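You operate a simulated robot arm through the tools that you are given. There is no shell and no other tool.

Carry out the task below with a simulated robot arm. There is one attempt and no reset: what you move stays moved.

## Task
Pack up the lamp and the reel: both off, cord wound in, battery in the tin.
Fine: reel switch off before you crank to COILED. Lamp off and its head tipped down before the green battery comes off. Shut the lid, fingers clear. Drop nothing.

It is judged by the outcome, as a careful person would: the job done as asked, and still so three seconds after it is handed in. It fails if anything else is knocked over, pushed out of place, dropped, spilled or broken. Lids that push on must go on centred and level and be pressed home; caps that screw on are set level and turned clockwise until they are tight.

## Robot
A 7-joint arm with a two-finger parallel gripper, fixed in place. Base frame: the origin is on the floor under the middle of its stand, x ahead of it, y to its left, z up. Readings come in mm, degrees, newtons and seconds.
It reaches about 1479 mm from its shoulder. Its first joint turns from -166.0 to 166.0 degrees. Payload 4.4 kg.
The tool frame sits at the grasp point between the pads (the TCP): z along the fingers, y along the line on which they close. The tips reach 23 mm beyond it. The gripper opens to 94 mm. The fingers are 38 mm wide and 10 mm thick; the gripper's body (54 by 96 mm) begins 39 mm behind the TCP.
Orientation is that of the tool frame in the base frame, as a unit quaternion [x, y, z, w]. With the fingers straight down and closing along the base's y, the tool's x points along the base's -x, its y along +y and its z along -z.

## Interface
- The arm moves only by the tool jog_arm. Its argument "deltas" is a list of rows, each a list of 7 numbers: the shift along the tool's x, y, z in mm, then the turn, a rotation vector about the tool's x, y, z in degrees, then the finger opening in mm, from 0 to 94. In form: [[tx, ty, tz, ax, ay, az, jaw], ...]. A call has 1 to 20 rows; each row is the pose to reach, as a shift and turn from the pose commanded when the call began, along the tool's axes at that moment. Rows are played at 5 a second. More than 50 mm and 8.6 degrees between two rows, or a gripper value outside its range, and nothing of the call is played. Where a pose cannot be reached the arm comes as near as it can. A force on the tool above 90 N (or 10 N above the force at the start of the call, whichever is more), or a blocked arm, ends the call early, and 0.2 s more pass. Each finger travels about 72 mm/s and halts on what it meets, pressing with about 42 N; the grip force reading is that of the motor and also rises with nothing between the fingers. The clock runs only during rows and for 0.2 s after the last one: add rows that repeat a pose to give the fingers time. It gives the time, the measured TCP pose, the force on the tool (base axes), the opening and the grip force at its end, in the units of the frame above (readings bear some noise), with the torque about the TCP (base axes, N m) and any sound that the robot's microphone picked up.
- Cameras (640 x 400 px; columns grow to the right, rows downward): "scene" is fixed at [50.8, 501.4, 1612.6]; the picture's right is [-0.39, -0.92, 0.00], its down [-0.44, 0.19, -0.88] and it looks along [0.81, -0.34, -0.47] (base axes); focal length 350 px, centre (320, 200). "wrist" rides on the gripper at [86, 16, -74] in the tool frame; the picture's right is [-0.18, 0.98, 0.00], its down [-0.58, -0.11, -0.81] and it looks along [-0.79, -0.15, 0.59] (tool axes); focal length 243 px, centre (320, 200). There is no depth. A picture from a camera that has moved, and an enlarged one, comes with that camera's place and axes in the base frame and with its lens.
- grab_frame(camera): a new picture of that camera. It takes no simulated time.
- enlarge(camera, box): a new picture of the part [left, top, right, bottom] of that camera's present view, enlarged. It takes no simulated time.
- job_done(): hands the job in; it is judged then, once.

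Nothing tells you positions but the pictures and the camera data. Unless the task says otherwise, let go and move clear before handing in.

The tools are called after "Call:" by a JSON object that holds its "api" and its "payload". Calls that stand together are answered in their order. jog_arm: Moves the arm, as the interface text tells. Its arguments: {"type":"object","properties":{"deltas":{"type":"array","items":{"type":"array","items":{"type":"number"}}}},"required":["deltas"]} The other tools are called the same way: grab_frame (camera) takes a picture; enlarge (camera, box) takes an enlarged picture of a part of a camera's view; job_done () hands the job in.

At the start:

```text
t: 0.0
eef_pos: [697.5, -304.8, 1289.2]
ee_rot: [-0.001, 1.0, 0.0, 0.0]
force: [-0.3, -0.1, -0.3]
wrist_torque: [0.06, -0.02, 0.01]
finger_gap: 94.2
finger_force: 0.0
```

scene: 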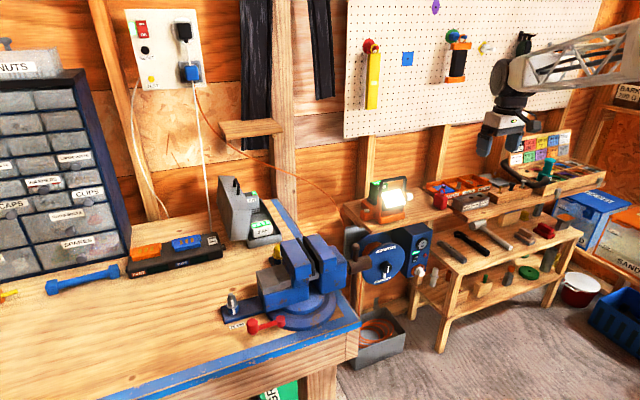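
wrist: 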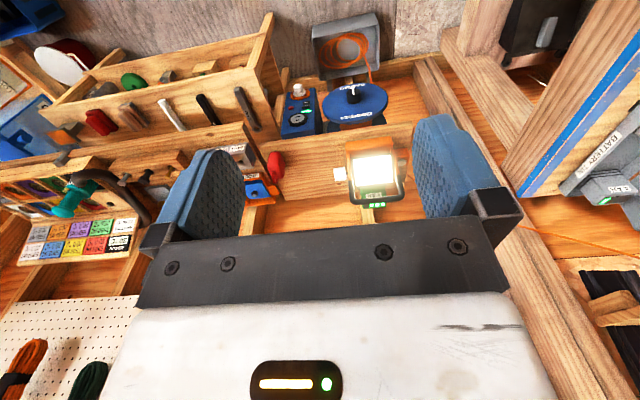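

I see a workshop with a bench and vise on the left, a lit lamp on a shelf, and a blue reel with a crank under it. I'll enlarge several areas to find the details before moving.

Call:
{"api": "enlarge", "payload": {"camera": "scene", "box": [330, 160, 450, 235]}}

Call:
{"api": "enlarge", "payload": {"camera": "scene", "box": [330, 210, 450, 285]}}

Call:
{"api": "enlarge", "payload": {"camera": "scene", "box": [200, 160, 320, 235]}}

Call:
{"api": "enlarge", "payload": {"camera": "wrist", "box": [240, 0, 440, 125]}}

Call:
{"api": "enlarge", "payload": {"camera": "wrist", "box": [280, 110, 440, 210]}}

Call:
{"api": "enlarge", "payload": {"camera": "wrist", "box": [480, 60, 640, 220]}}

```text
5.33 times, centred on (390, 198) of scene
camera zoom: at [50.8, 501.4, 1612.6], right [-0.39, -0.92, 0.0], down [-0.44, 0.19, -0.88], along [0.81, -0.34, -0.47], focal length 1865 px, centre (-53, 213)
```

zoom: 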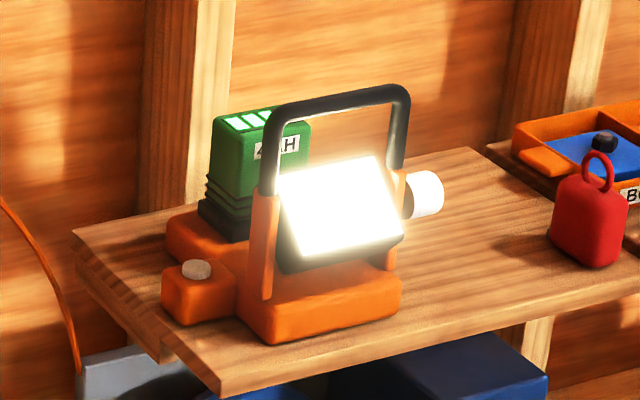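

```text
5.33 times, centred on (390, 248) of scene
camera zoom: at [50.8, 501.4, 1612.6], right [-0.39, -0.92, 0.0], down [-0.44, 0.19, -0.88], along [0.81, -0.34, -0.47], focal length 1865 px, centre (-53, -53)
```

zoom: 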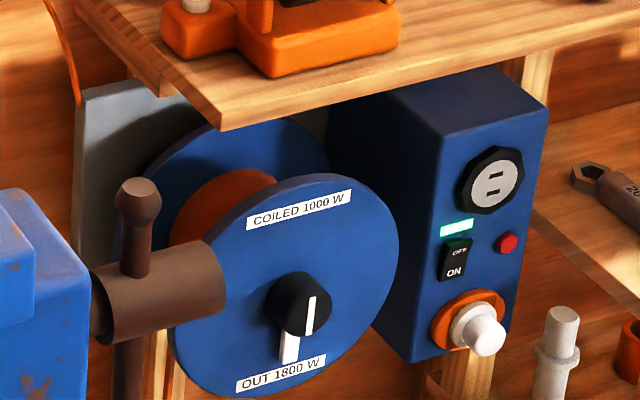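

```text
5.33 times, centred on (260, 198) of scene
camera zoom: at [50.8, 501.4, 1612.6], right [-0.39, -0.92, 0.0], down [-0.44, 0.19, -0.88], along [0.81, -0.34, -0.47], focal length 1865 px, centre (640, 213)
```

zoom: 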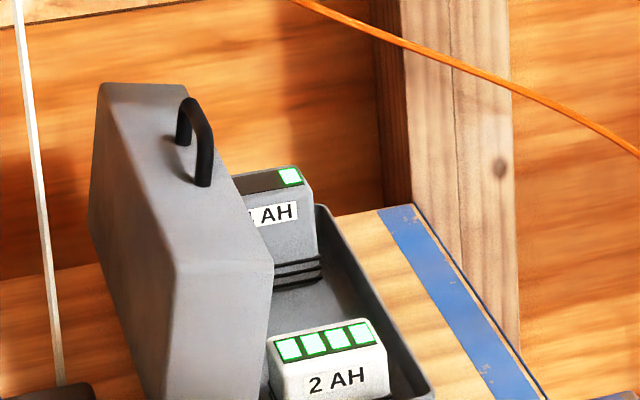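

```text
3.20 times, centred on (340, 62) of wrist
camera zoom: at [611.7, -287.7, 1363.1], right [0.18, 0.98, 0.0], down [0.58, -0.11, 0.81], along [0.79, -0.15, -0.59], focal length 776 px, centre (256, 640)
```

zoom: 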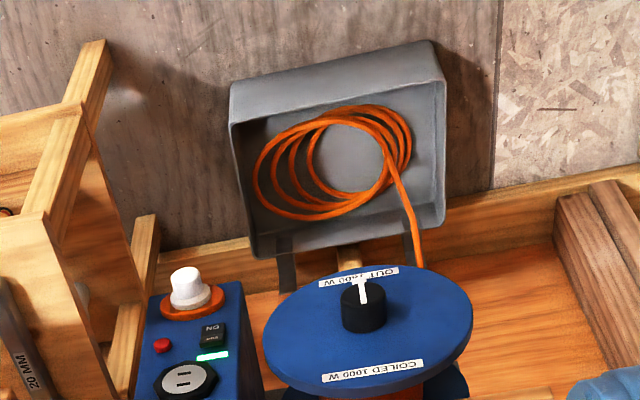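

```text
4.00 times, centred on (360, 160) of wrist
camera zoom: at [611.7, -287.7, 1363.1], right [0.18, 0.98, 0.0], down [0.58, -0.11, 0.81], along [0.79, -0.15, -0.59], focal length 970 px, centre (160, 360)
```

zoom: 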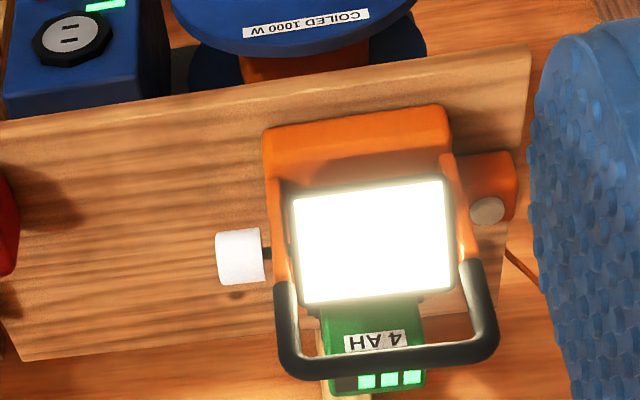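

```text
2.50 times, centred on (560, 140) of wrist
camera zoom: at [611.7, -287.7, 1363.1], right [0.18, 0.98, 0.0], down [0.58, -0.11, 0.81], along [0.79, -0.15, -0.59], focal length 606 px, centre (-280, 350)
```

zoom: 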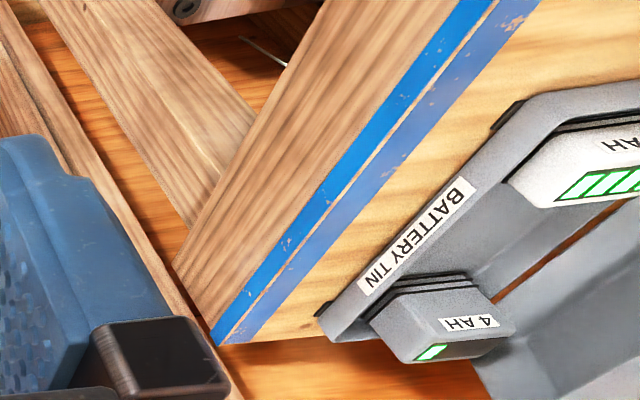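

The lit lamp sits on a shelf at about x 1060, y -320, z 950, and the reel with its switch box is in front of and below it. I'll look at the wall panel, the tin and the rest before I move.

Call:
{"api": "enlarge", "payload": {"camera": "scene", "box": [120, 5, 232, 95]}}

Call:
{"api": "enlarge", "payload": {"camera": "scene", "box": [110, 200, 350, 350]}}

Call:
{"api": "enlarge", "payload": {"camera": "scene", "box": [420, 130, 620, 260]}}

Call:
{"api": "enlarge", "payload": {"camera": "wrist", "box": [0, 80, 320, 280]}}

Call:
{"api": "enlarge", "payload": {"camera": "scene", "box": [330, 290, 430, 370]}}

```text
4.44 times, centred on (176, 50) of scene
camera zoom: at [50.8, 501.4, 1612.6], right [-0.39, -0.92, 0.0], down [-0.44, 0.19, -0.88], along [0.81, -0.34, -0.47], focal length 1554 px, centre (960, 867)
```

zoom: 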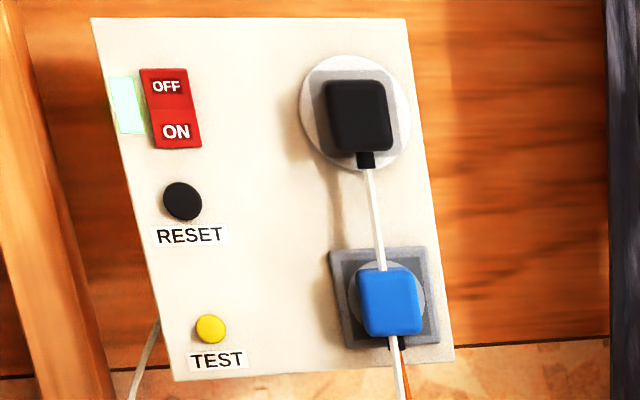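

```text
2.67 times, centred on (230, 275) of scene
camera zoom: at [50.8, 501.4, 1612.6], right [-0.39, -0.92, 0.0], down [-0.44, 0.19, -0.88], along [0.81, -0.34, -0.47], focal length 933 px, centre (560, 0)
```

zoom: 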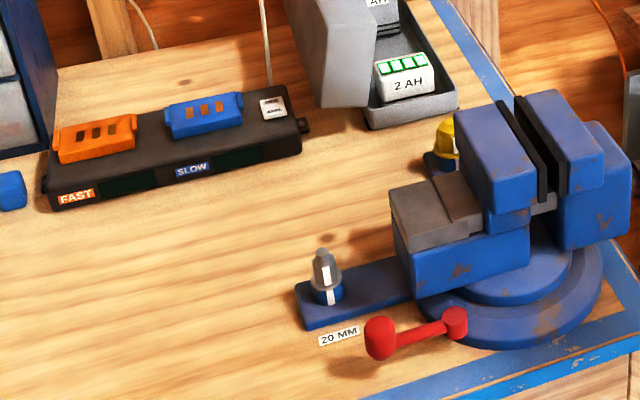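

```text
3.08 times, centred on (520, 195) of scene
camera zoom: at [50.8, 501.4, 1612.6], right [-0.39, -0.92, 0.0], down [-0.44, 0.19, -0.88], along [0.81, -0.34, -0.47], focal length 1076 px, centre (-295, 215)
```

zoom: 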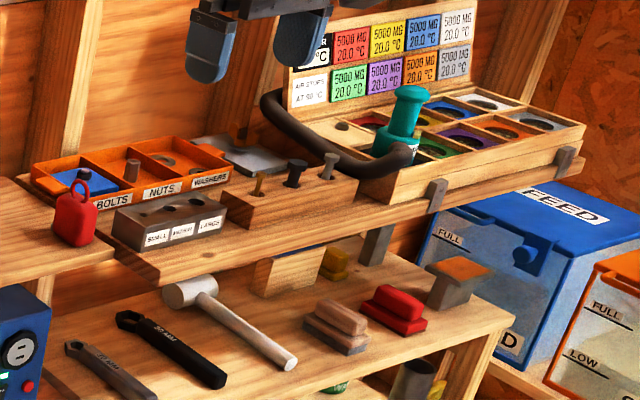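

```text
2.00 times, centred on (160, 180) of wrist
camera zoom: at [611.7, -287.7, 1363.1], right [0.18, 0.98, 0.0], down [0.58, -0.11, 0.81], along [0.79, -0.15, -0.59], focal length 485 px, centre (640, 240)
```

zoom: 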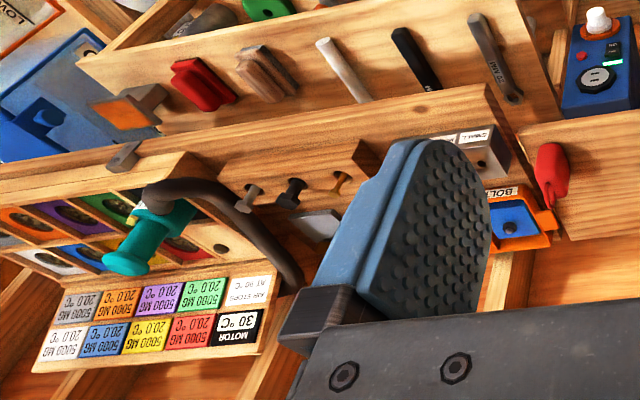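

```text
5.00 times, centred on (380, 330) of scene
camera zoom: at [50.8, 501.4, 1612.6], right [-0.39, -0.92, 0.0], down [-0.44, 0.19, -0.88], along [0.81, -0.34, -0.47], focal length 1748 px, centre (20, -450)
```

zoom: 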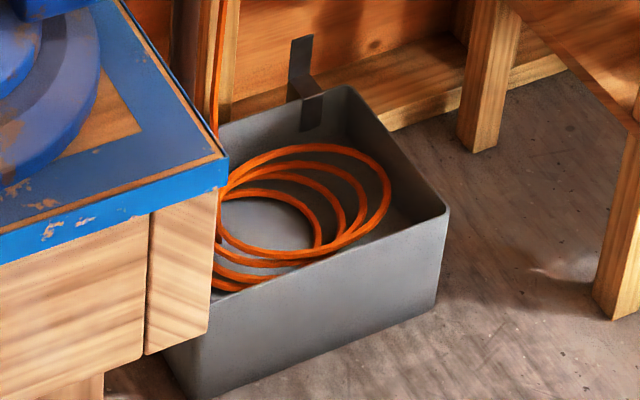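

The bench (z≈1015) and its vise are at y>160, the shelf's front edge is near x 1020, z 855, and the reel is under it near (1078, -257, 602). I'll bring the wrist camera down in front of the reel for a close look.

Call:
{"api": "jog_arm", "payload": {"deltas": [[-15, 0, 48, 0, 0, 0, 94], [-25, 0, 97, 0, 0, 0, 94], [-35, 0, 146, 0, 0, 0, 94], [-45, 0, 195, 0, 0, 0, 94], [-55, 0, 244, 0, 0, 0, 94], [-65, 0, 293, 0, 0, 0, 94], [-75, 0, 342, 0, 0, 0, 94], [-85, 0, 391, 0, 0, 0, 94], [-95, 0, 440, 0, 0, 0, 94], [-102, 0, 489, 0, 0, 0, 94], [-102, 0, 489, 0, 0, 0, 94]]}}

Call:
{"api": "grab_frame", "payload": {"camera": "wrist"}}

Call:
{"api": "grab_frame", "payload": {"camera": "scene"}}

```text
refused: row 1 steps farther than a row can; nothing moved
```

```text
taken
camera wrist: at [611.7, -287.7, 1363.1], right [0.18, 0.98, 0.0], down [0.58, -0.11, 0.81], along [0.79, -0.15, -0.59], focal length 243 px, centre (320, 200)
```

wrist: 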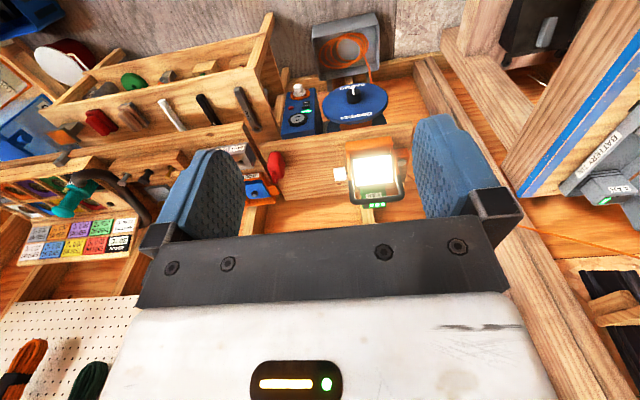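

```text
taken
```

scene: 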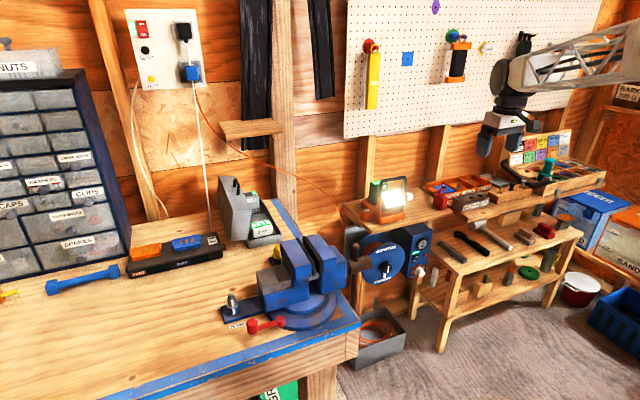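

The first step was just over 50 mm, so nothing moved. I'll repeat it with smaller steps, heading to the same spot in front of the reel.

Call:
{"api": "jog_arm", "payload": {"deltas": [[-9, 0, 44, 0, 0, 0, 94], [-18, 0, 88, 0, 0, 0, 94], [-27, 0, 132, 0, 0, 0, 94], [-36, 0, 176, 0, 0, 0, 94], [-45, 0, 220, 0, 0, 0, 94], [-54, 0, 264, 0, 0, 0, 94], [-63, 0, 308, 0, 0, 0, 94], [-72, 0, 352, 0, 0, 0, 94], [-81, 0, 396, 0, 0, 0, 94], [-90, 0, 440, 0, 0, 0, 94], [-100, 0, 485, 0, 0, 0, 94], [-100, 0, 485, 0, 0, 0, 94]]}}

Call:
{"api": "grab_frame", "payload": {"camera": "wrist"}}

Call:
{"api": "grab_frame", "payload": {"camera": "scene"}}

```text
t: 2.6
eef_pos: [795.6, -304.4, 803.6]
ee_rot: [0.001, 1.0, 0.0, 0.0]
force: [0.2, 1.6, 0.6]
wrist_torque: [0.01, 0.0, -0.01]
finger_gap: 94.0
finger_force: 0.0
```

```text
taken
camera wrist: at [710.2, -287.5, 877.4], right [0.18, 0.98, 0.0], down [0.58, -0.11, 0.81], along [0.79, -0.15, -0.59], focal length 243 px, centre (320, 200)
```

wrist: 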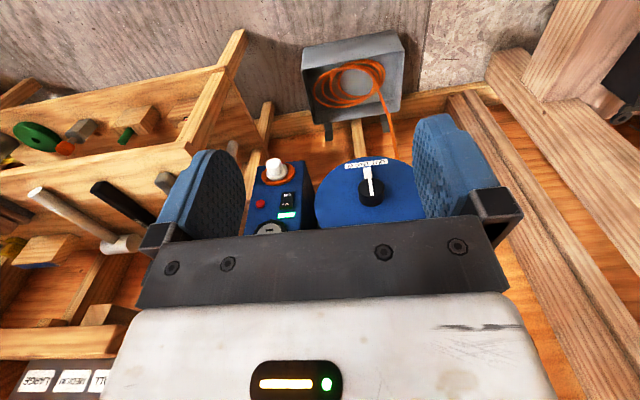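

```text
taken
```

scene: 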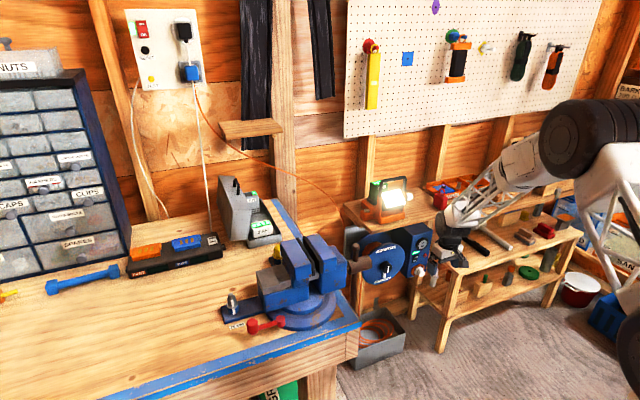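

The reel and its switch box are now visible between the fingers. I'll enlarge that part.

Call:
{"api": "enlarge", "payload": {"camera": "wrist", "box": [230, 140, 430, 240]}}

Call:
{"api": "enlarge", "payload": {"camera": "wrist", "box": [245, 150, 325, 240]}}

Call:
{"api": "enlarge", "payload": {"camera": "wrist", "box": [290, 30, 430, 240]}}

```text
3.20 times, centred on (330, 190) of wrist
camera zoom: at [710.2, -287.5, 877.4], right [0.18, 0.98, 0.0], down [0.58, -0.11, 0.81], along [0.79, -0.15, -0.59], focal length 776 px, centre (288, 232)
```

zoom: 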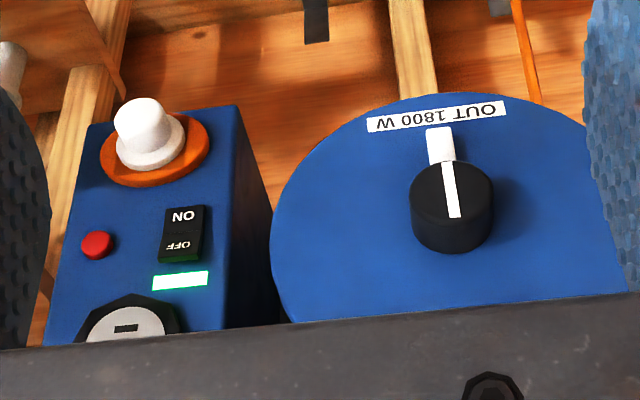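

```text
4.44 times, centred on (285, 195) of wrist
camera zoom: at [710.2, -287.5, 877.4], right [0.18, 0.98, 0.0], down [0.58, -0.11, 0.81], along [0.79, -0.15, -0.59], focal length 1078 px, centre (476, 222)
```

zoom: 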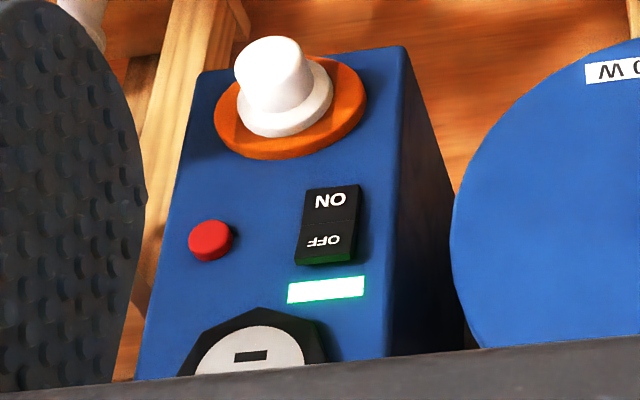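

```text
1.90 times, centred on (360, 135) of wrist
camera zoom: at [710.2, -287.5, 877.4], right [0.18, 0.98, 0.0], down [0.58, -0.11, 0.81], along [0.79, -0.15, -0.59], focal length 462 px, centre (244, 324)
```

zoom: 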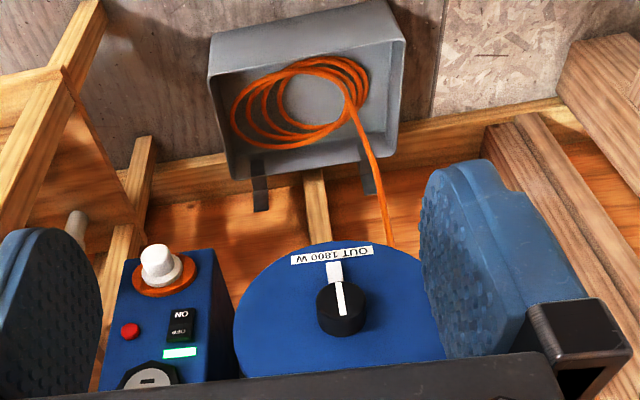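

The rocker is ON (LED lit), with its OFF half at about (1088, -425, 594). The crank knob's face is near (1053, -258, 608) and points to OUT. I'll pitch the gripper 45° forward, close the fingers and stand off in front of the switch.

Call:
{"api": "jog_arm", "payload": {"deltas": [[-20, -15, 20, 0, -6, 0, 70], [-40, -30, 40, 0, -12, 0, 50], [-60, -45, 60, 0, -18, 0, 30], [-80, -60, 80, 0, -24, 0, 10], [-100, -75, 100, 0, -30, 0, 0], [-120, -90, 120, 0, -36, 0, 0], [-140, -105, 140, 0, -42, 0, 0], [-150, -120, 155, 0, -45, 0, 0], [-150, -120, 155, 0, -45, 0, 0]]}}

Call:
{"api": "grab_frame", "payload": {"camera": "wrist"}}

Call:
{"api": "grab_frame", "payload": {"camera": "scene"}}

```text
t: 4.6
eef_pos: [947.8, -424.1, 648.6]
ee_rot: [0.0, 0.924, 0.0, 0.383]
force: [0.1, 0.3, -0.1]
wrist_torque: [0.0, 0.01, 0.01]
finger_gap: 0.0
finger_force: 42.0
```

```text
taken
camera wrist: at [834.9, -407.7, 638.6], right [0.13, 0.98, 0.13], down [-0.16, -0.11, 0.98], along [0.98, -0.15, 0.14], focal length 243 px, centre (320, 200)
```

wrist: 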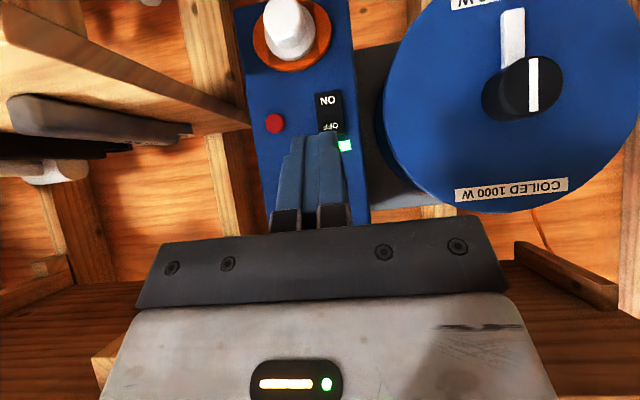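

```text
taken
```

scene: 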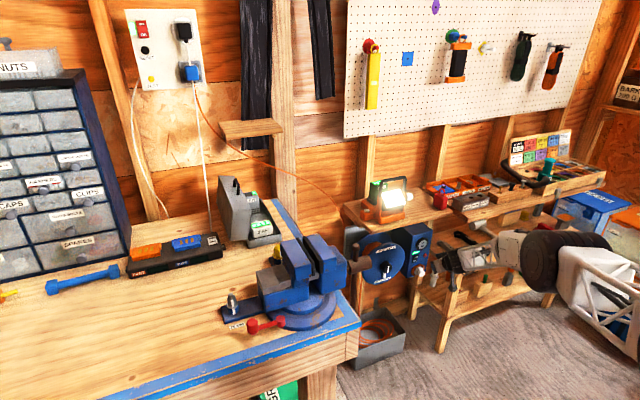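

Good frontal view of the box and disc. I'll enlarge it to measure the rocker and the knob.

Call:
{"api": "enlarge", "payload": {"camera": "wrist", "box": [240, 70, 380, 170]}}

Call:
{"api": "enlarge", "payload": {"camera": "wrist", "box": [370, 0, 640, 220]}}

Call:
{"api": "enlarge", "payload": {"camera": "wrist", "box": [0, 0, 240, 200]}}

```text
4.00 times, centred on (310, 120) of wrist
camera zoom: at [834.9, -407.7, 638.6], right [0.13, 0.98, 0.13], down [-0.16, -0.11, 0.98], along [0.98, -0.15, 0.14], focal length 970 px, centre (360, 520)
```

zoom: 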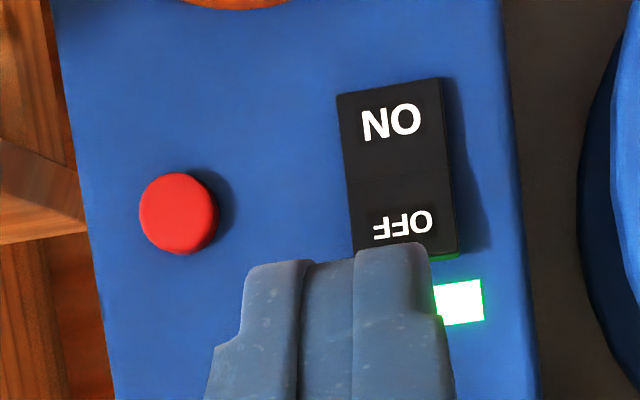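

```text
1.82 times, centred on (505, 110) of wrist
camera zoom: at [834.9, -407.7, 638.6], right [0.13, 0.98, 0.13], down [-0.16, -0.11, 0.98], along [0.98, -0.15, 0.14], focal length 441 px, centre (-16, 364)
```

zoom: 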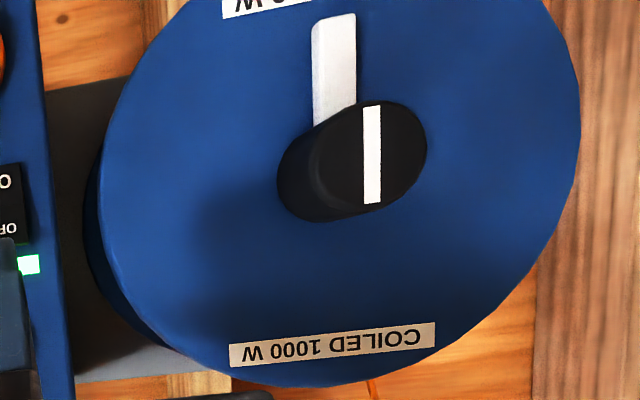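

```text
2.00 times, centred on (120, 100) of wrist
camera zoom: at [834.9, -407.7, 638.6], right [0.13, 0.98, 0.13], down [-0.16, -0.11, 0.98], along [0.98, -0.15, 0.14], focal length 485 px, centre (720, 400)
```

zoom: 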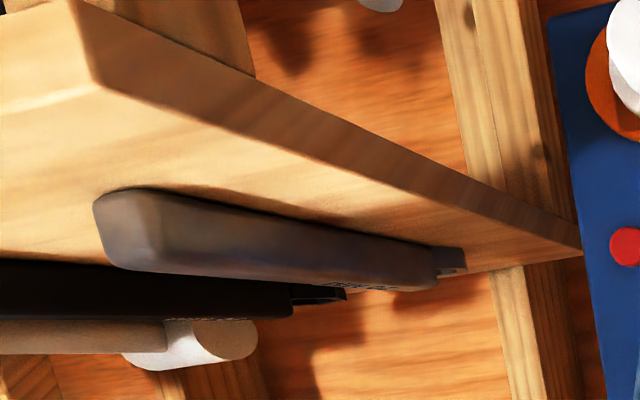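

The rocker's OFF half spans about z 591–612 at (1087, -425). Above it is the LED; the red button is about 50 mm to the right. I'll go closer along the press line and check the clearances.

Call:
{"api": "jog_arm", "payload": {"deltas": [[-14, -0.5, 44, 0, 0, 0, 0], [-28.6, -0.9, 87.4, 0, 0, 0, 0], [-28.6, -0.9, 87.4, 0, 0, 0, 0]]}}

Call:
{"api": "grab_frame", "payload": {"camera": "wrist"}}

Call:
{"api": "enlarge", "payload": {"camera": "scene", "box": [330, 170, 610, 345]}}

Call:
{"api": "enlarge", "payload": {"camera": "wrist", "box": [240, 110, 400, 210]}}

```text
t: 5.4
eef_pos: [1029.7, -426.5, 605.3]
ee_rot: [0.0, 0.924, 0.0, 0.383]
force: [0.0, 0.4, 0.0]
wrist_torque: [0.05, 0.01, 0.0]
finger_gap: 0.2
finger_force: 42.7
```

```text
taken
camera wrist: at [917.0, -409.4, 595.8], right [0.13, 0.98, 0.13], down [-0.16, -0.11, 0.98], along [0.98, -0.15, 0.14], focal length 243 px, centre (320, 200)
```

wrist: 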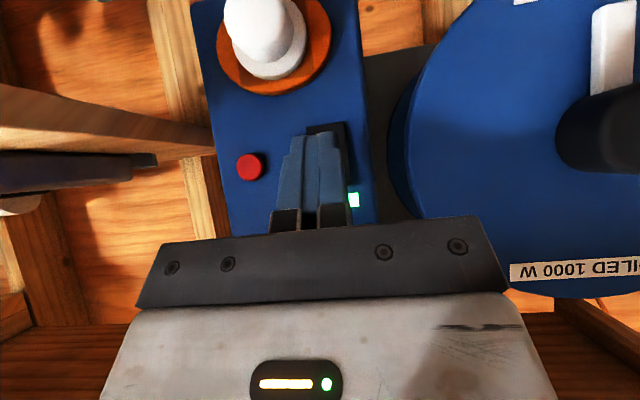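

```text
2.29 times, centred on (470, 258) of scene
camera zoom: at [50.8, 501.4, 1612.6], right [-0.39, -0.92, 0.0], down [-0.44, 0.19, -0.88], along [0.81, -0.34, -0.47], focal length 799 px, centre (-23, 69)
```

zoom: 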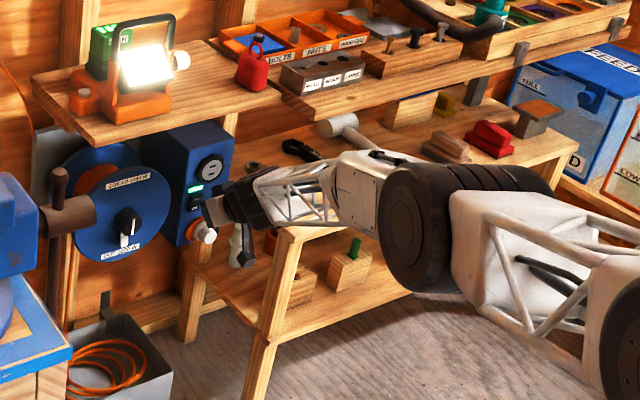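

```text
4.00 times, centred on (320, 160) of wrist
camera zoom: at [917.0, -409.4, 595.8], right [0.13, 0.98, 0.13], down [-0.16, -0.11, 0.98], along [0.98, -0.15, 0.14], focal length 970 px, centre (320, 360)
```

zoom: 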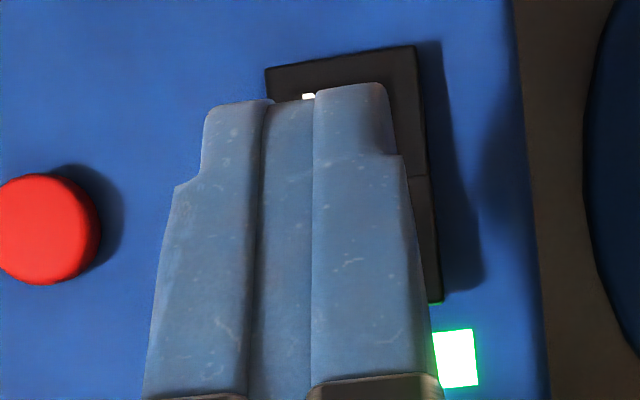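

The fingers line up with the rocker (centre (1087, -425, 589)), with the contact edge on its OFF half. I'll push straight forward in small steps.

Call:
{"api": "jog_arm", "payload": {"deltas": [[-9.2, 0.5, 5, 0, 0, 0, 0], [-16.3, 0.5, 12, 0, 0, 0, 0], [-20, 0.5, 15.6, 0, 0, 0, 0], [-22, 0.5, 17.7, 0, 0, 0, 0], [-24.1, 0.5, 19.8, 0, 0, 0, 0]]}}

Call:
{"api": "grab_frame", "payload": {"camera": "wrist"}}

Call:
{"api": "enlarge", "payload": {"camera": "scene", "box": [390, 220, 450, 280]}}

```text
t: 6.2
eef_pos: [1051.8, -426.0, 608.8]
ee_rot: [0.0, 0.925, 0.001, 0.38]
force: [-36.2, 4.9, 16.8]
wrist_torque: [-0.01, -0.43, 0.19]
finger_gap: 0.1
finger_force: 41.5
stopped in row 4: the force on the tool passed its limit at 114 N (the readings are from after the stop); the commanded pose is now the measured one
```

```text
taken
camera wrist: at [938.7, -409.5, 599.4], right [0.13, 0.98, 0.13], down [-0.16, -0.11, 0.98], along [0.98, -0.15, 0.14], focal length 243 px, centre (320, 200)
```

wrist: 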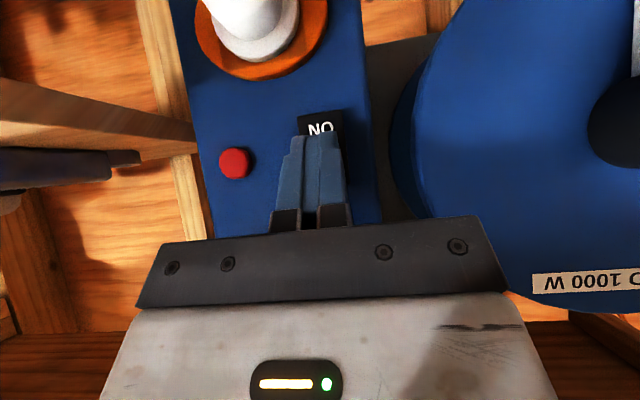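

```text
6.67 times, centred on (420, 250) of scene
camera zoom: at [50.8, 501.4, 1612.6], right [-0.39, -0.92, 0.0], down [-0.44, 0.19, -0.88], along [0.81, -0.34, -0.47], focal length 2331 px, centre (-347, -133)
```

zoom: 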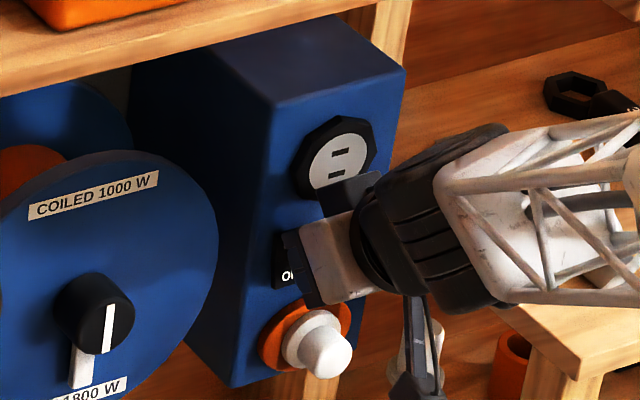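

The push met the stop and the LED no longer shows. I'll back straight off and check the switch.

Call:
{"api": "jog_arm", "payload": {"deltas": [[14, 0, -14, 0, 0, 0, 0], [35, 0, -35, 0, 0, 0, 0], [64, 0, -64, 0, 0, 0, 0], [64, 0, -64, 0, 0, 0, 0]]}}

Call:
{"api": "enlarge", "payload": {"camera": "wrist", "box": [220, 50, 400, 170]}}

Call:
{"api": "grab_frame", "payload": {"camera": "wrist"}}

Call:
{"api": "enlarge", "payload": {"camera": "scene", "box": [390, 220, 450, 280]}}

```text
t: 7.2
eef_pos: [960.8, -424.5, 609.0]
ee_rot: [0.001, 0.924, 0.001, 0.382]
force: [-0.4, -0.8, 0.7]
wrist_torque: [0.02, 0.03, 0.01]
finger_gap: 0.0
finger_force: 41.6
```

```text
3.33 times, centred on (310, 110) of wrist
camera zoom: at [847.5, -407.8, 601.3], right [0.13, 0.98, 0.13], down [-0.16, -0.11, 0.98], along [0.98, -0.15, 0.14], focal length 809 px, centre (353, 500)
```

zoom: 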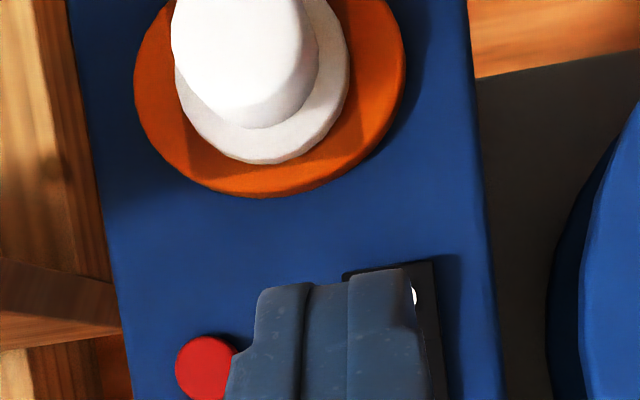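

```text
taken
camera wrist: at [847.5, -407.8, 601.3], right [0.13, 0.98, 0.13], down [-0.16, -0.11, 0.98], along [0.98, -0.15, 0.14], focal length 243 px, centre (320, 200)
```

wrist: 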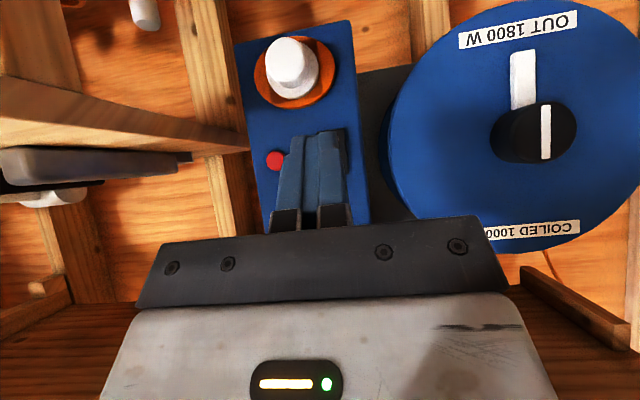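

```text
6.67 times, centred on (420, 250) of scene
camera zoom: at [50.8, 501.4, 1612.6], right [-0.39, -0.92, 0.0], down [-0.44, 0.19, -0.88], along [0.81, -0.34, -0.47], focal length 2331 px, centre (-347, -133)
```

zoom: 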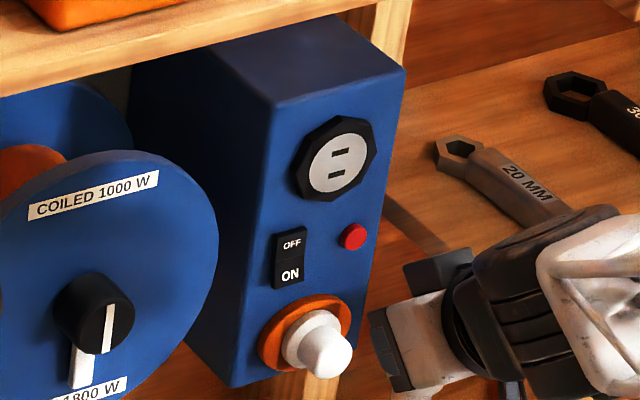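

The LED is dark and the rocker's OFF half is pressed in, so the reel is off. Next is the crank knob (face at about (1062, -256, 599), 47 mm across): I'll swing to point straight at it from a stand-off with the fingers open.

Call:
{"api": "jog_arm", "payload": {"deltas": [[1.2, 28, 1.2, 0, -7.5, 0, 20], [2.4, 56, 2.4, 0, -15, 0, 40], [3.6, 84, 3.6, 0, -22.5, 0, 60], [4.8, 112, 4.8, 0, -30, 0, 80], [6, 140, 6, 0, -37.5, 0, 94], [7, 168, 7, 0, -45, 0, 94], [7, 168, 7, 0, -45, 0, 94]]}}

Call:
{"api": "grab_frame", "payload": {"camera": "wrist"}}

Call:
{"api": "grab_frame", "payload": {"camera": "scene"}}

```text
t: 8.8
eef_pos: [961.6, -257.7, 599.2]
ee_rot: [0.001, 0.708, 0.0, 0.707]
force: [0.1, 0.0, -0.4]
wrist_torque: [-0.02, 0.01, -0.04]
finger_gap: 94.0
finger_force: 0.0
```

```text
taken
camera wrist: at [887.5, -240.4, 512.4], right [0.0, 0.98, 0.19], down [-0.81, -0.11, 0.58], along [0.59, -0.15, 0.79], focal length 243 px, centre (320, 200)
```

wrist: 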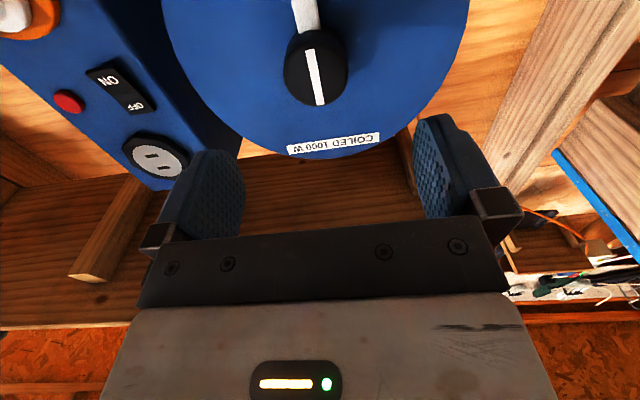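

```text
taken
```

scene: 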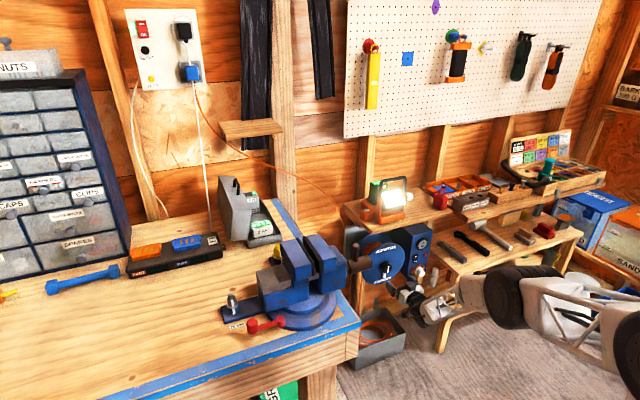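

The gripper points straight at the knob. I'll enlarge to check the alignment.

Call:
{"api": "enlarge", "payload": {"camera": "wrist", "box": [240, 0, 400, 160]}}

Call:
{"api": "enlarge", "payload": {"camera": "scene", "box": [340, 220, 450, 320]}}

```text
2.50 times, centred on (320, 80) of wrist
camera zoom: at [887.5, -240.4, 512.4], right [0.0, 0.98, 0.19], down [-0.81, -0.11, 0.58], along [0.59, -0.15, 0.79], focal length 606 px, centre (320, 500)
```

zoom: 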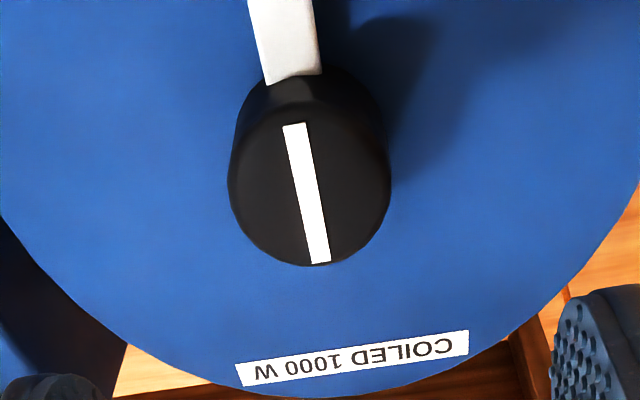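

```text
4.00 times, centred on (395, 270) of scene
camera zoom: at [50.8, 501.4, 1612.6], right [-0.39, -0.92, 0.0], down [-0.44, 0.19, -0.88], along [0.81, -0.34, -0.47], focal length 1399 px, centre (20, -80)
```

zoom: 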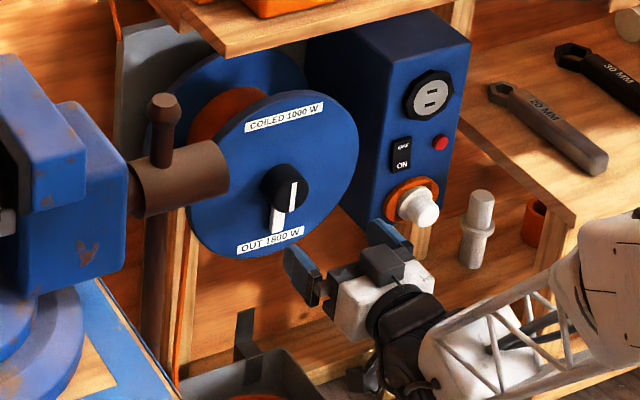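

The knob axis is at about y -258.5, z 598.5, matching the gripper axis within a couple of mm. Before gripping I'll turn the wrist in free air, to see how far it can turn clockwise.

Call:
{"api": "jog_arm", "payload": {"deltas": [[0, 0, 0, 0, 0, 8.5, 94], [0, 0, 0, 0, 0, 17, 94], [0, 0, 0, 0, 0, 25.5, 94], [0, 0, 0, 0, 0, 34, 94], [0, 0, 0, 0, 0, 42.5, 94], [0, 0, 0, 0, 0, 51, 94], [0, 0, 0, 0, 0, 59.5, 94], [0, 0, 0, 0, 0, 68, 94], [0, 0, 0, 0, 0, 76.5, 94], [0, 0, 0, 0, 0, 85, 94], [0, 0, 0, 0, 0, 93.5, 94], [0, 0, 0, 0, 0, 102, 94], [0, 0, 0, 0, 0, 110.5, 94], [0, 0, 0, 0, 0, 119, 94], [0, 0, 0, 0, 0, 127.5, 94], [0, 0, 0, 0, 0, 136, 94], [0, 0, 0, 0, 0, 144.5, 94], [0, 0, 0, 0, 0, 150, 94], [0, 0, 0, 0, 0, 150, 94]]}}

Call:
{"api": "grab_frame", "payload": {"camera": "wrist"}}

Call:
{"api": "grab_frame", "payload": {"camera": "scene"}}

```text
t: 12.8
eef_pos: [961.9, -257.5, 598.8]
ee_rot: [0.684, 0.183, 0.682, 0.182]
force: [0.3, 0.1, -0.2]
wrist_torque: [0.01, 0.0, -0.05]
finger_gap: 93.8
finger_force: 0.0
```

```text
taken
camera wrist: at [888.2, -227.7, 681.1], right [0.0, -0.94, 0.33], down [-0.81, -0.2, -0.56], along [0.59, -0.27, -0.76], focal length 243 px, centre (320, 200)
```

wrist: 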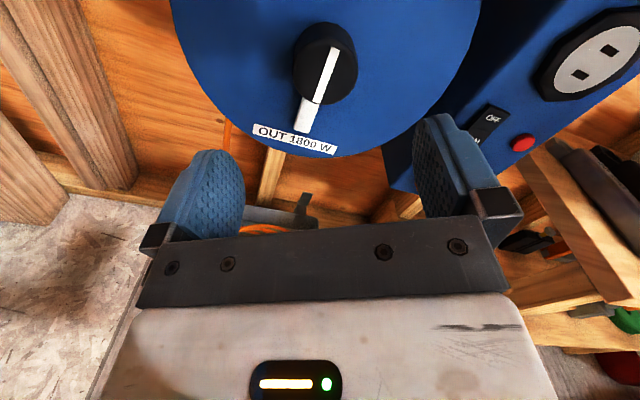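

```text
taken
```

scene: 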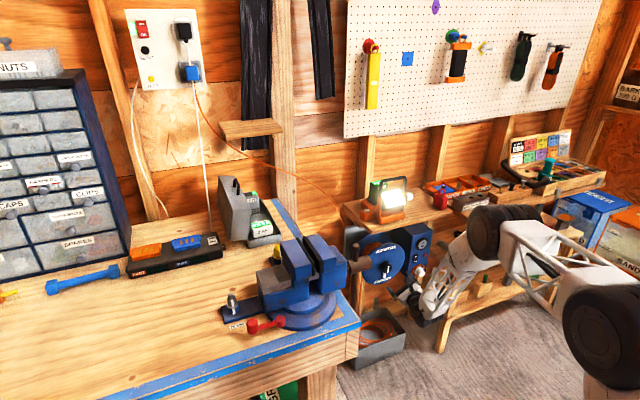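

The wrist reached +150° freely, but the forearm changed posture and now sits near the lower shelf. I'll check its clearance there.

Call:
{"api": "enlarge", "payload": {"camera": "scene", "box": [380, 150, 640, 350]}}

Call:
{"api": "enlarge", "payload": {"camera": "wrist", "box": [230, 0, 410, 170]}}

```text
2.00 times, centred on (510, 250) of scene
camera zoom: at [50.8, 501.4, 1612.6], right [-0.39, -0.92, 0.0], down [-0.44, 0.19, -0.88], along [0.81, -0.34, -0.47], focal length 699 px, centre (-60, 100)
```

zoom: 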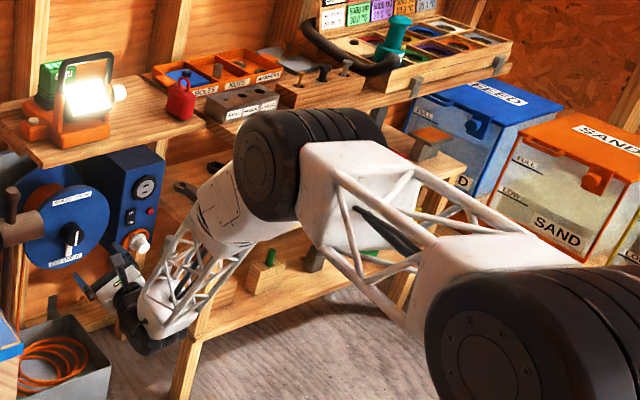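

```text
2.35 times, centred on (320, 85) of wrist
camera zoom: at [888.2, -227.7, 681.1], right [0.0, -0.94, 0.33], down [-0.81, -0.2, -0.56], along [0.59, -0.27, -0.76], focal length 571 px, centre (320, 471)
```

zoom: 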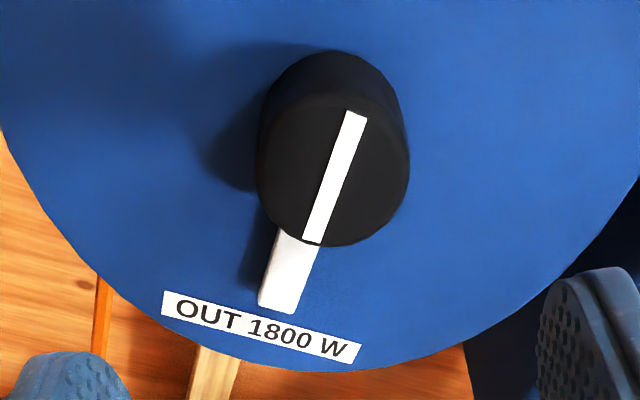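

The elbow has room but not much, so I'll avoid the +150° posture. Instead I'll turn the crank in two grips, both within -40° to +60°, so the fingers also stay clear of the white pointer. First I'll wind the wrist back.

Call:
{"api": "jog_arm", "payload": {"deltas": [[0, 0, 0, 0, 0, -8.5, 94], [0, 0, 0, 0, 0, -17, 94], [0, 0, 0, 0, 0, -25.5, 94], [0, 0, 0, 0, 0, -34, 94], [0, 0, 0, 0, 0, -42.5, 94], [0, 0, 0, 0, 0, -51, 94], [0, 0, 0, 0, 0, -59.5, 94], [0, 0, 0, 0, 0, -68, 94], [0, 0, 0, 0, 0, -76.5, 94], [0, 0, 0, 0, 0, -85, 94], [0, 0, 0, 0, 0, -93.5, 94], [0, 0, 0, 0, 0, -102, 94], [0, 0, 0, 0, 0, -110.5, 94], [0, 0, 0, 0, 0, -119, 94], [0, 0, 0, 0, 0, -127.5, 94], [0, 0, 0, 0, 0, -136, 94], [0, 0, 0, 0, 0, -144.5, 94], [0, 0, 0, 0, 0, -150, 94]]}}

Call:
{"api": "jog_arm", "payload": {"deltas": [[0, 0, 0, 0, 0, -8, 94], [0, 0, 0, 0, 0, -16, 94], [0, 0, 0, 0, 0, -24, 94], [0, 0, 0, 0, 0, -32, 94], [0, 0, 0, 0, 0, -40, 94], [0, 0, 0, 0, 0, -40, 94]]}}

Call:
{"api": "grab_frame", "payload": {"camera": "wrist"}}

Call:
{"api": "enlarge", "payload": {"camera": "scene", "box": [340, 180, 600, 360]}}

```text
t: 16.6
eef_pos: [962.9, -256.4, 599.0]
ee_rot: [0.0, 0.708, 0.0, 0.706]
force: [-0.3, -0.2, 0.2]
wrist_torque: [0.01, 0.01, -0.01]
finger_gap: 93.9
finger_force: 0.1
```

```text
t: 17.9
eef_pos: [1059.0, -355.4, 645.0]
ee_rot: [-0.237, 0.703, -0.137, 0.657]
force: [-160.7, 46.1, 71.4]
wrist_torque: [-3.98, -6.27, -5.01]
finger_gap: 81.7
finger_force: 0.0
out of reach, approached as far as the arm can: row 1, 2, 3, 4, 5, 6
stopped in row 6: the force on the tool passed its limit at 259 N (the readings are from after the stop); the commanded pose is now the measured one
```

```text
taken
camera wrist: at [980.4, -394.9, 569.2], right [-0.15, 0.93, -0.34], down [-0.77, 0.11, 0.63], along [0.63, 0.35, 0.7], focal length 243 px, centre (320, 200)
```

wrist: 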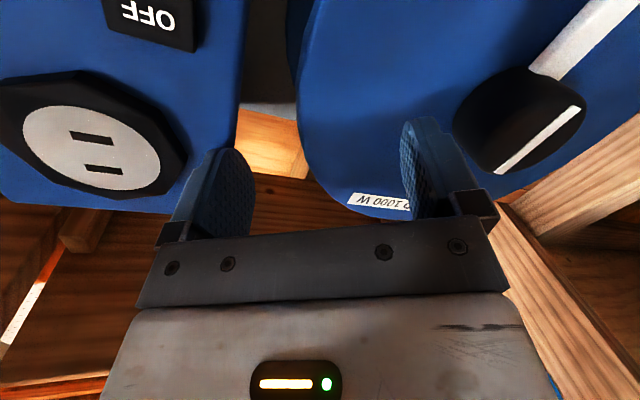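

```text
2.22 times, centred on (470, 270) of scene
camera zoom: at [50.8, 501.4, 1612.6], right [-0.39, -0.92, 0.0], down [-0.44, 0.19, -0.88], along [0.81, -0.34, -0.47], focal length 777 px, centre (-13, 44)
```

zoom: 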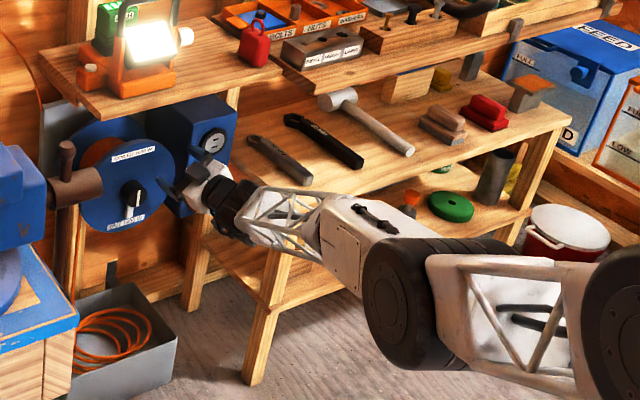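

The last turn hit a joint limit: the arm lurched and the fingers pushed against the reel's front. I'll back straight out along -x and then check for any harm.

Call:
{"api": "jog_arm", "payload": {"deltas": [[0.5, 3, -20, 0, 0, 0, 94], [1, 6, -40, 0, 0, 0, 94], [1.6, 9.2, -60, 0, 0, 0, 94], [2.1, 12.2, -80, 0, 0, 0, 94], [2.6, 15.3, -99, 0, 0, 0, 94]]}}

Call:
{"api": "grab_frame", "payload": {"camera": "wrist"}}

Call:
{"api": "enlarge", "payload": {"camera": "scene", "box": [340, 180, 600, 360]}}

Call:
{"api": "enlarge", "payload": {"camera": "scene", "box": [350, 220, 450, 290]}}

```text
t: 19.1
eef_pos: [982.8, -382.2, 654.0]
ee_rot: [-0.238, 0.711, -0.113, 0.652]
force: [0.0, -0.5, -0.3]
wrist_torque: [-0.01, -0.03, 0.02]
finger_gap: 94.1
finger_force: 0.1
out of reach, approached as far as the arm can: row 1, 2, 3, 4, 5
```

```text
taken
camera wrist: at [904.3, -422.0, 579.8], right [-0.18, 0.94, -0.3], down [-0.75, 0.07, 0.66], along [0.64, 0.35, 0.69], focal length 243 px, centre (320, 200)
```

wrist: 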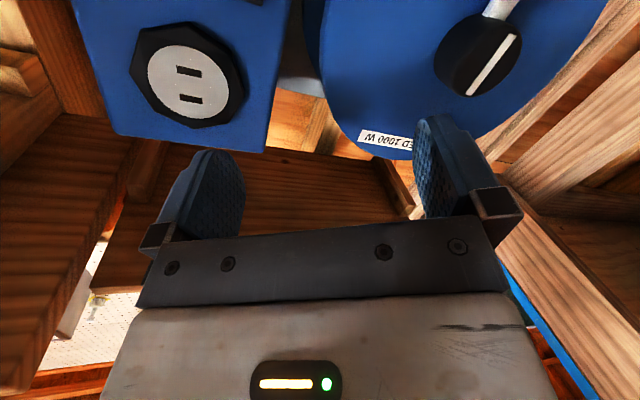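

```text
2.22 times, centred on (470, 270) of scene
camera zoom: at [50.8, 501.4, 1612.6], right [-0.39, -0.92, 0.0], down [-0.44, 0.19, -0.88], along [0.81, -0.34, -0.47], focal length 777 px, centre (-13, 44)
```

zoom: 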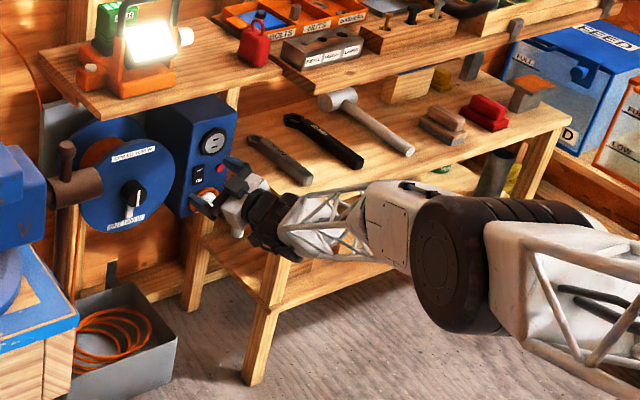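

```text
5.71 times, centred on (400, 255) of scene
camera zoom: at [50.8, 501.4, 1612.6], right [-0.39, -0.92, 0.0], down [-0.44, 0.19, -0.88], along [0.81, -0.34, -0.47], focal length 1998 px, centre (-137, -114)
```

zoom: 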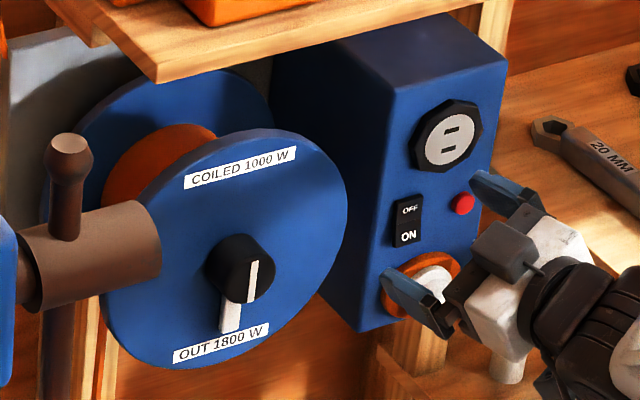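

The reel, rocker (still OFF) and cap look untouched. That turn limit lies just below the 0° wrist angle, so from here on I'll turn only the positive way. I'm backing off to a roomy spot while turning the wrist to about +60°.

Call:
{"api": "jog_arm", "payload": {"deltas": [[-1.8, 5.5, -20, 0.5, -0.7, 7.5, 94], [-3.5, 11, -36, 1, -1.4, 15.1, 94], [-5.3, 16.5, -50, 1.4, -2, 22.6, 94], [-7, 22, -62, 1.9, -2.7, 30.2, 94], [-8.8, 27.5, -74, 2.4, -3.4, 37.7, 94], [-10.5, 33, -86, 2.9, -4, 45.3, 94], [-12.3, 38.5, -92, 3.3, -4.7, 52.8, 94], [-14, 44, -96, 3.8, -5.4, 60.4, 94], [-15.8, 49.5, -101, 4.3, -6.1, 68, 94], [-17.5, 55, -101, 4.8, -6.8, 75.5, 94], [-19.3, 60.5, -101, 5.2, -7.4, 83, 94], [-21.1, 66, -101, 5.7, -8.1, 90.6, 94], [-21.1, 66, -101, 5.7, -8.1, 90.6, 94]]}}

Call:
{"api": "grab_frame", "payload": {"camera": "wrist"}}

Call:
{"api": "grab_frame", "payload": {"camera": "scene"}}

```text
t: 21.9
eef_pos: [874.6, -326.3, 651.3]
ee_rot: [0.356, 0.613, 0.354, 0.61]
force: [0.4, -0.1, -0.5]
wrist_torque: [-0.01, 0.01, 0.02]
finger_gap: 93.9
finger_force: 0.1
```

```text
taken
camera wrist: at [800.3, -243.6, 621.7], right [0.0, 0.33, 0.94], down [-0.8, -0.56, 0.2], along [0.59, -0.76, 0.26], focal length 243 px, centre (320, 200)
```

wrist: 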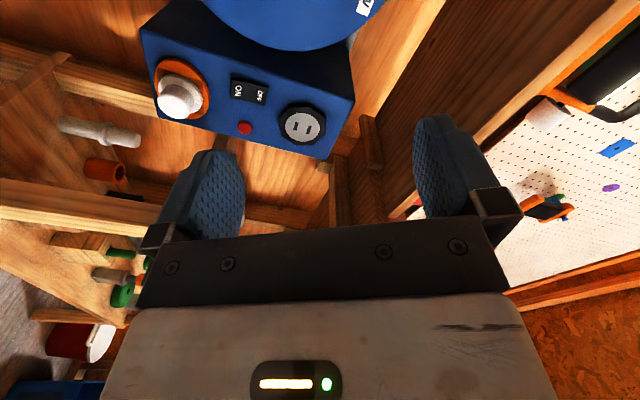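

```text
taken
```

scene: 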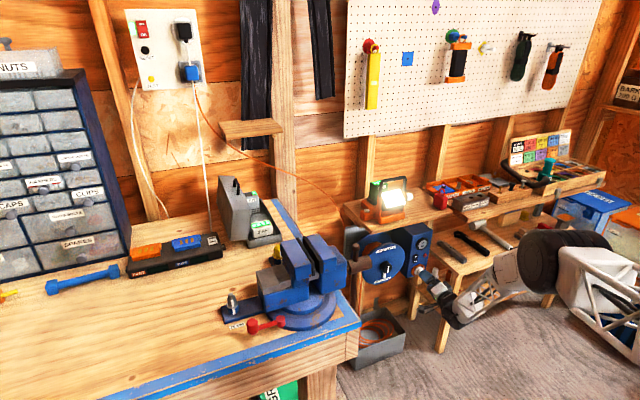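

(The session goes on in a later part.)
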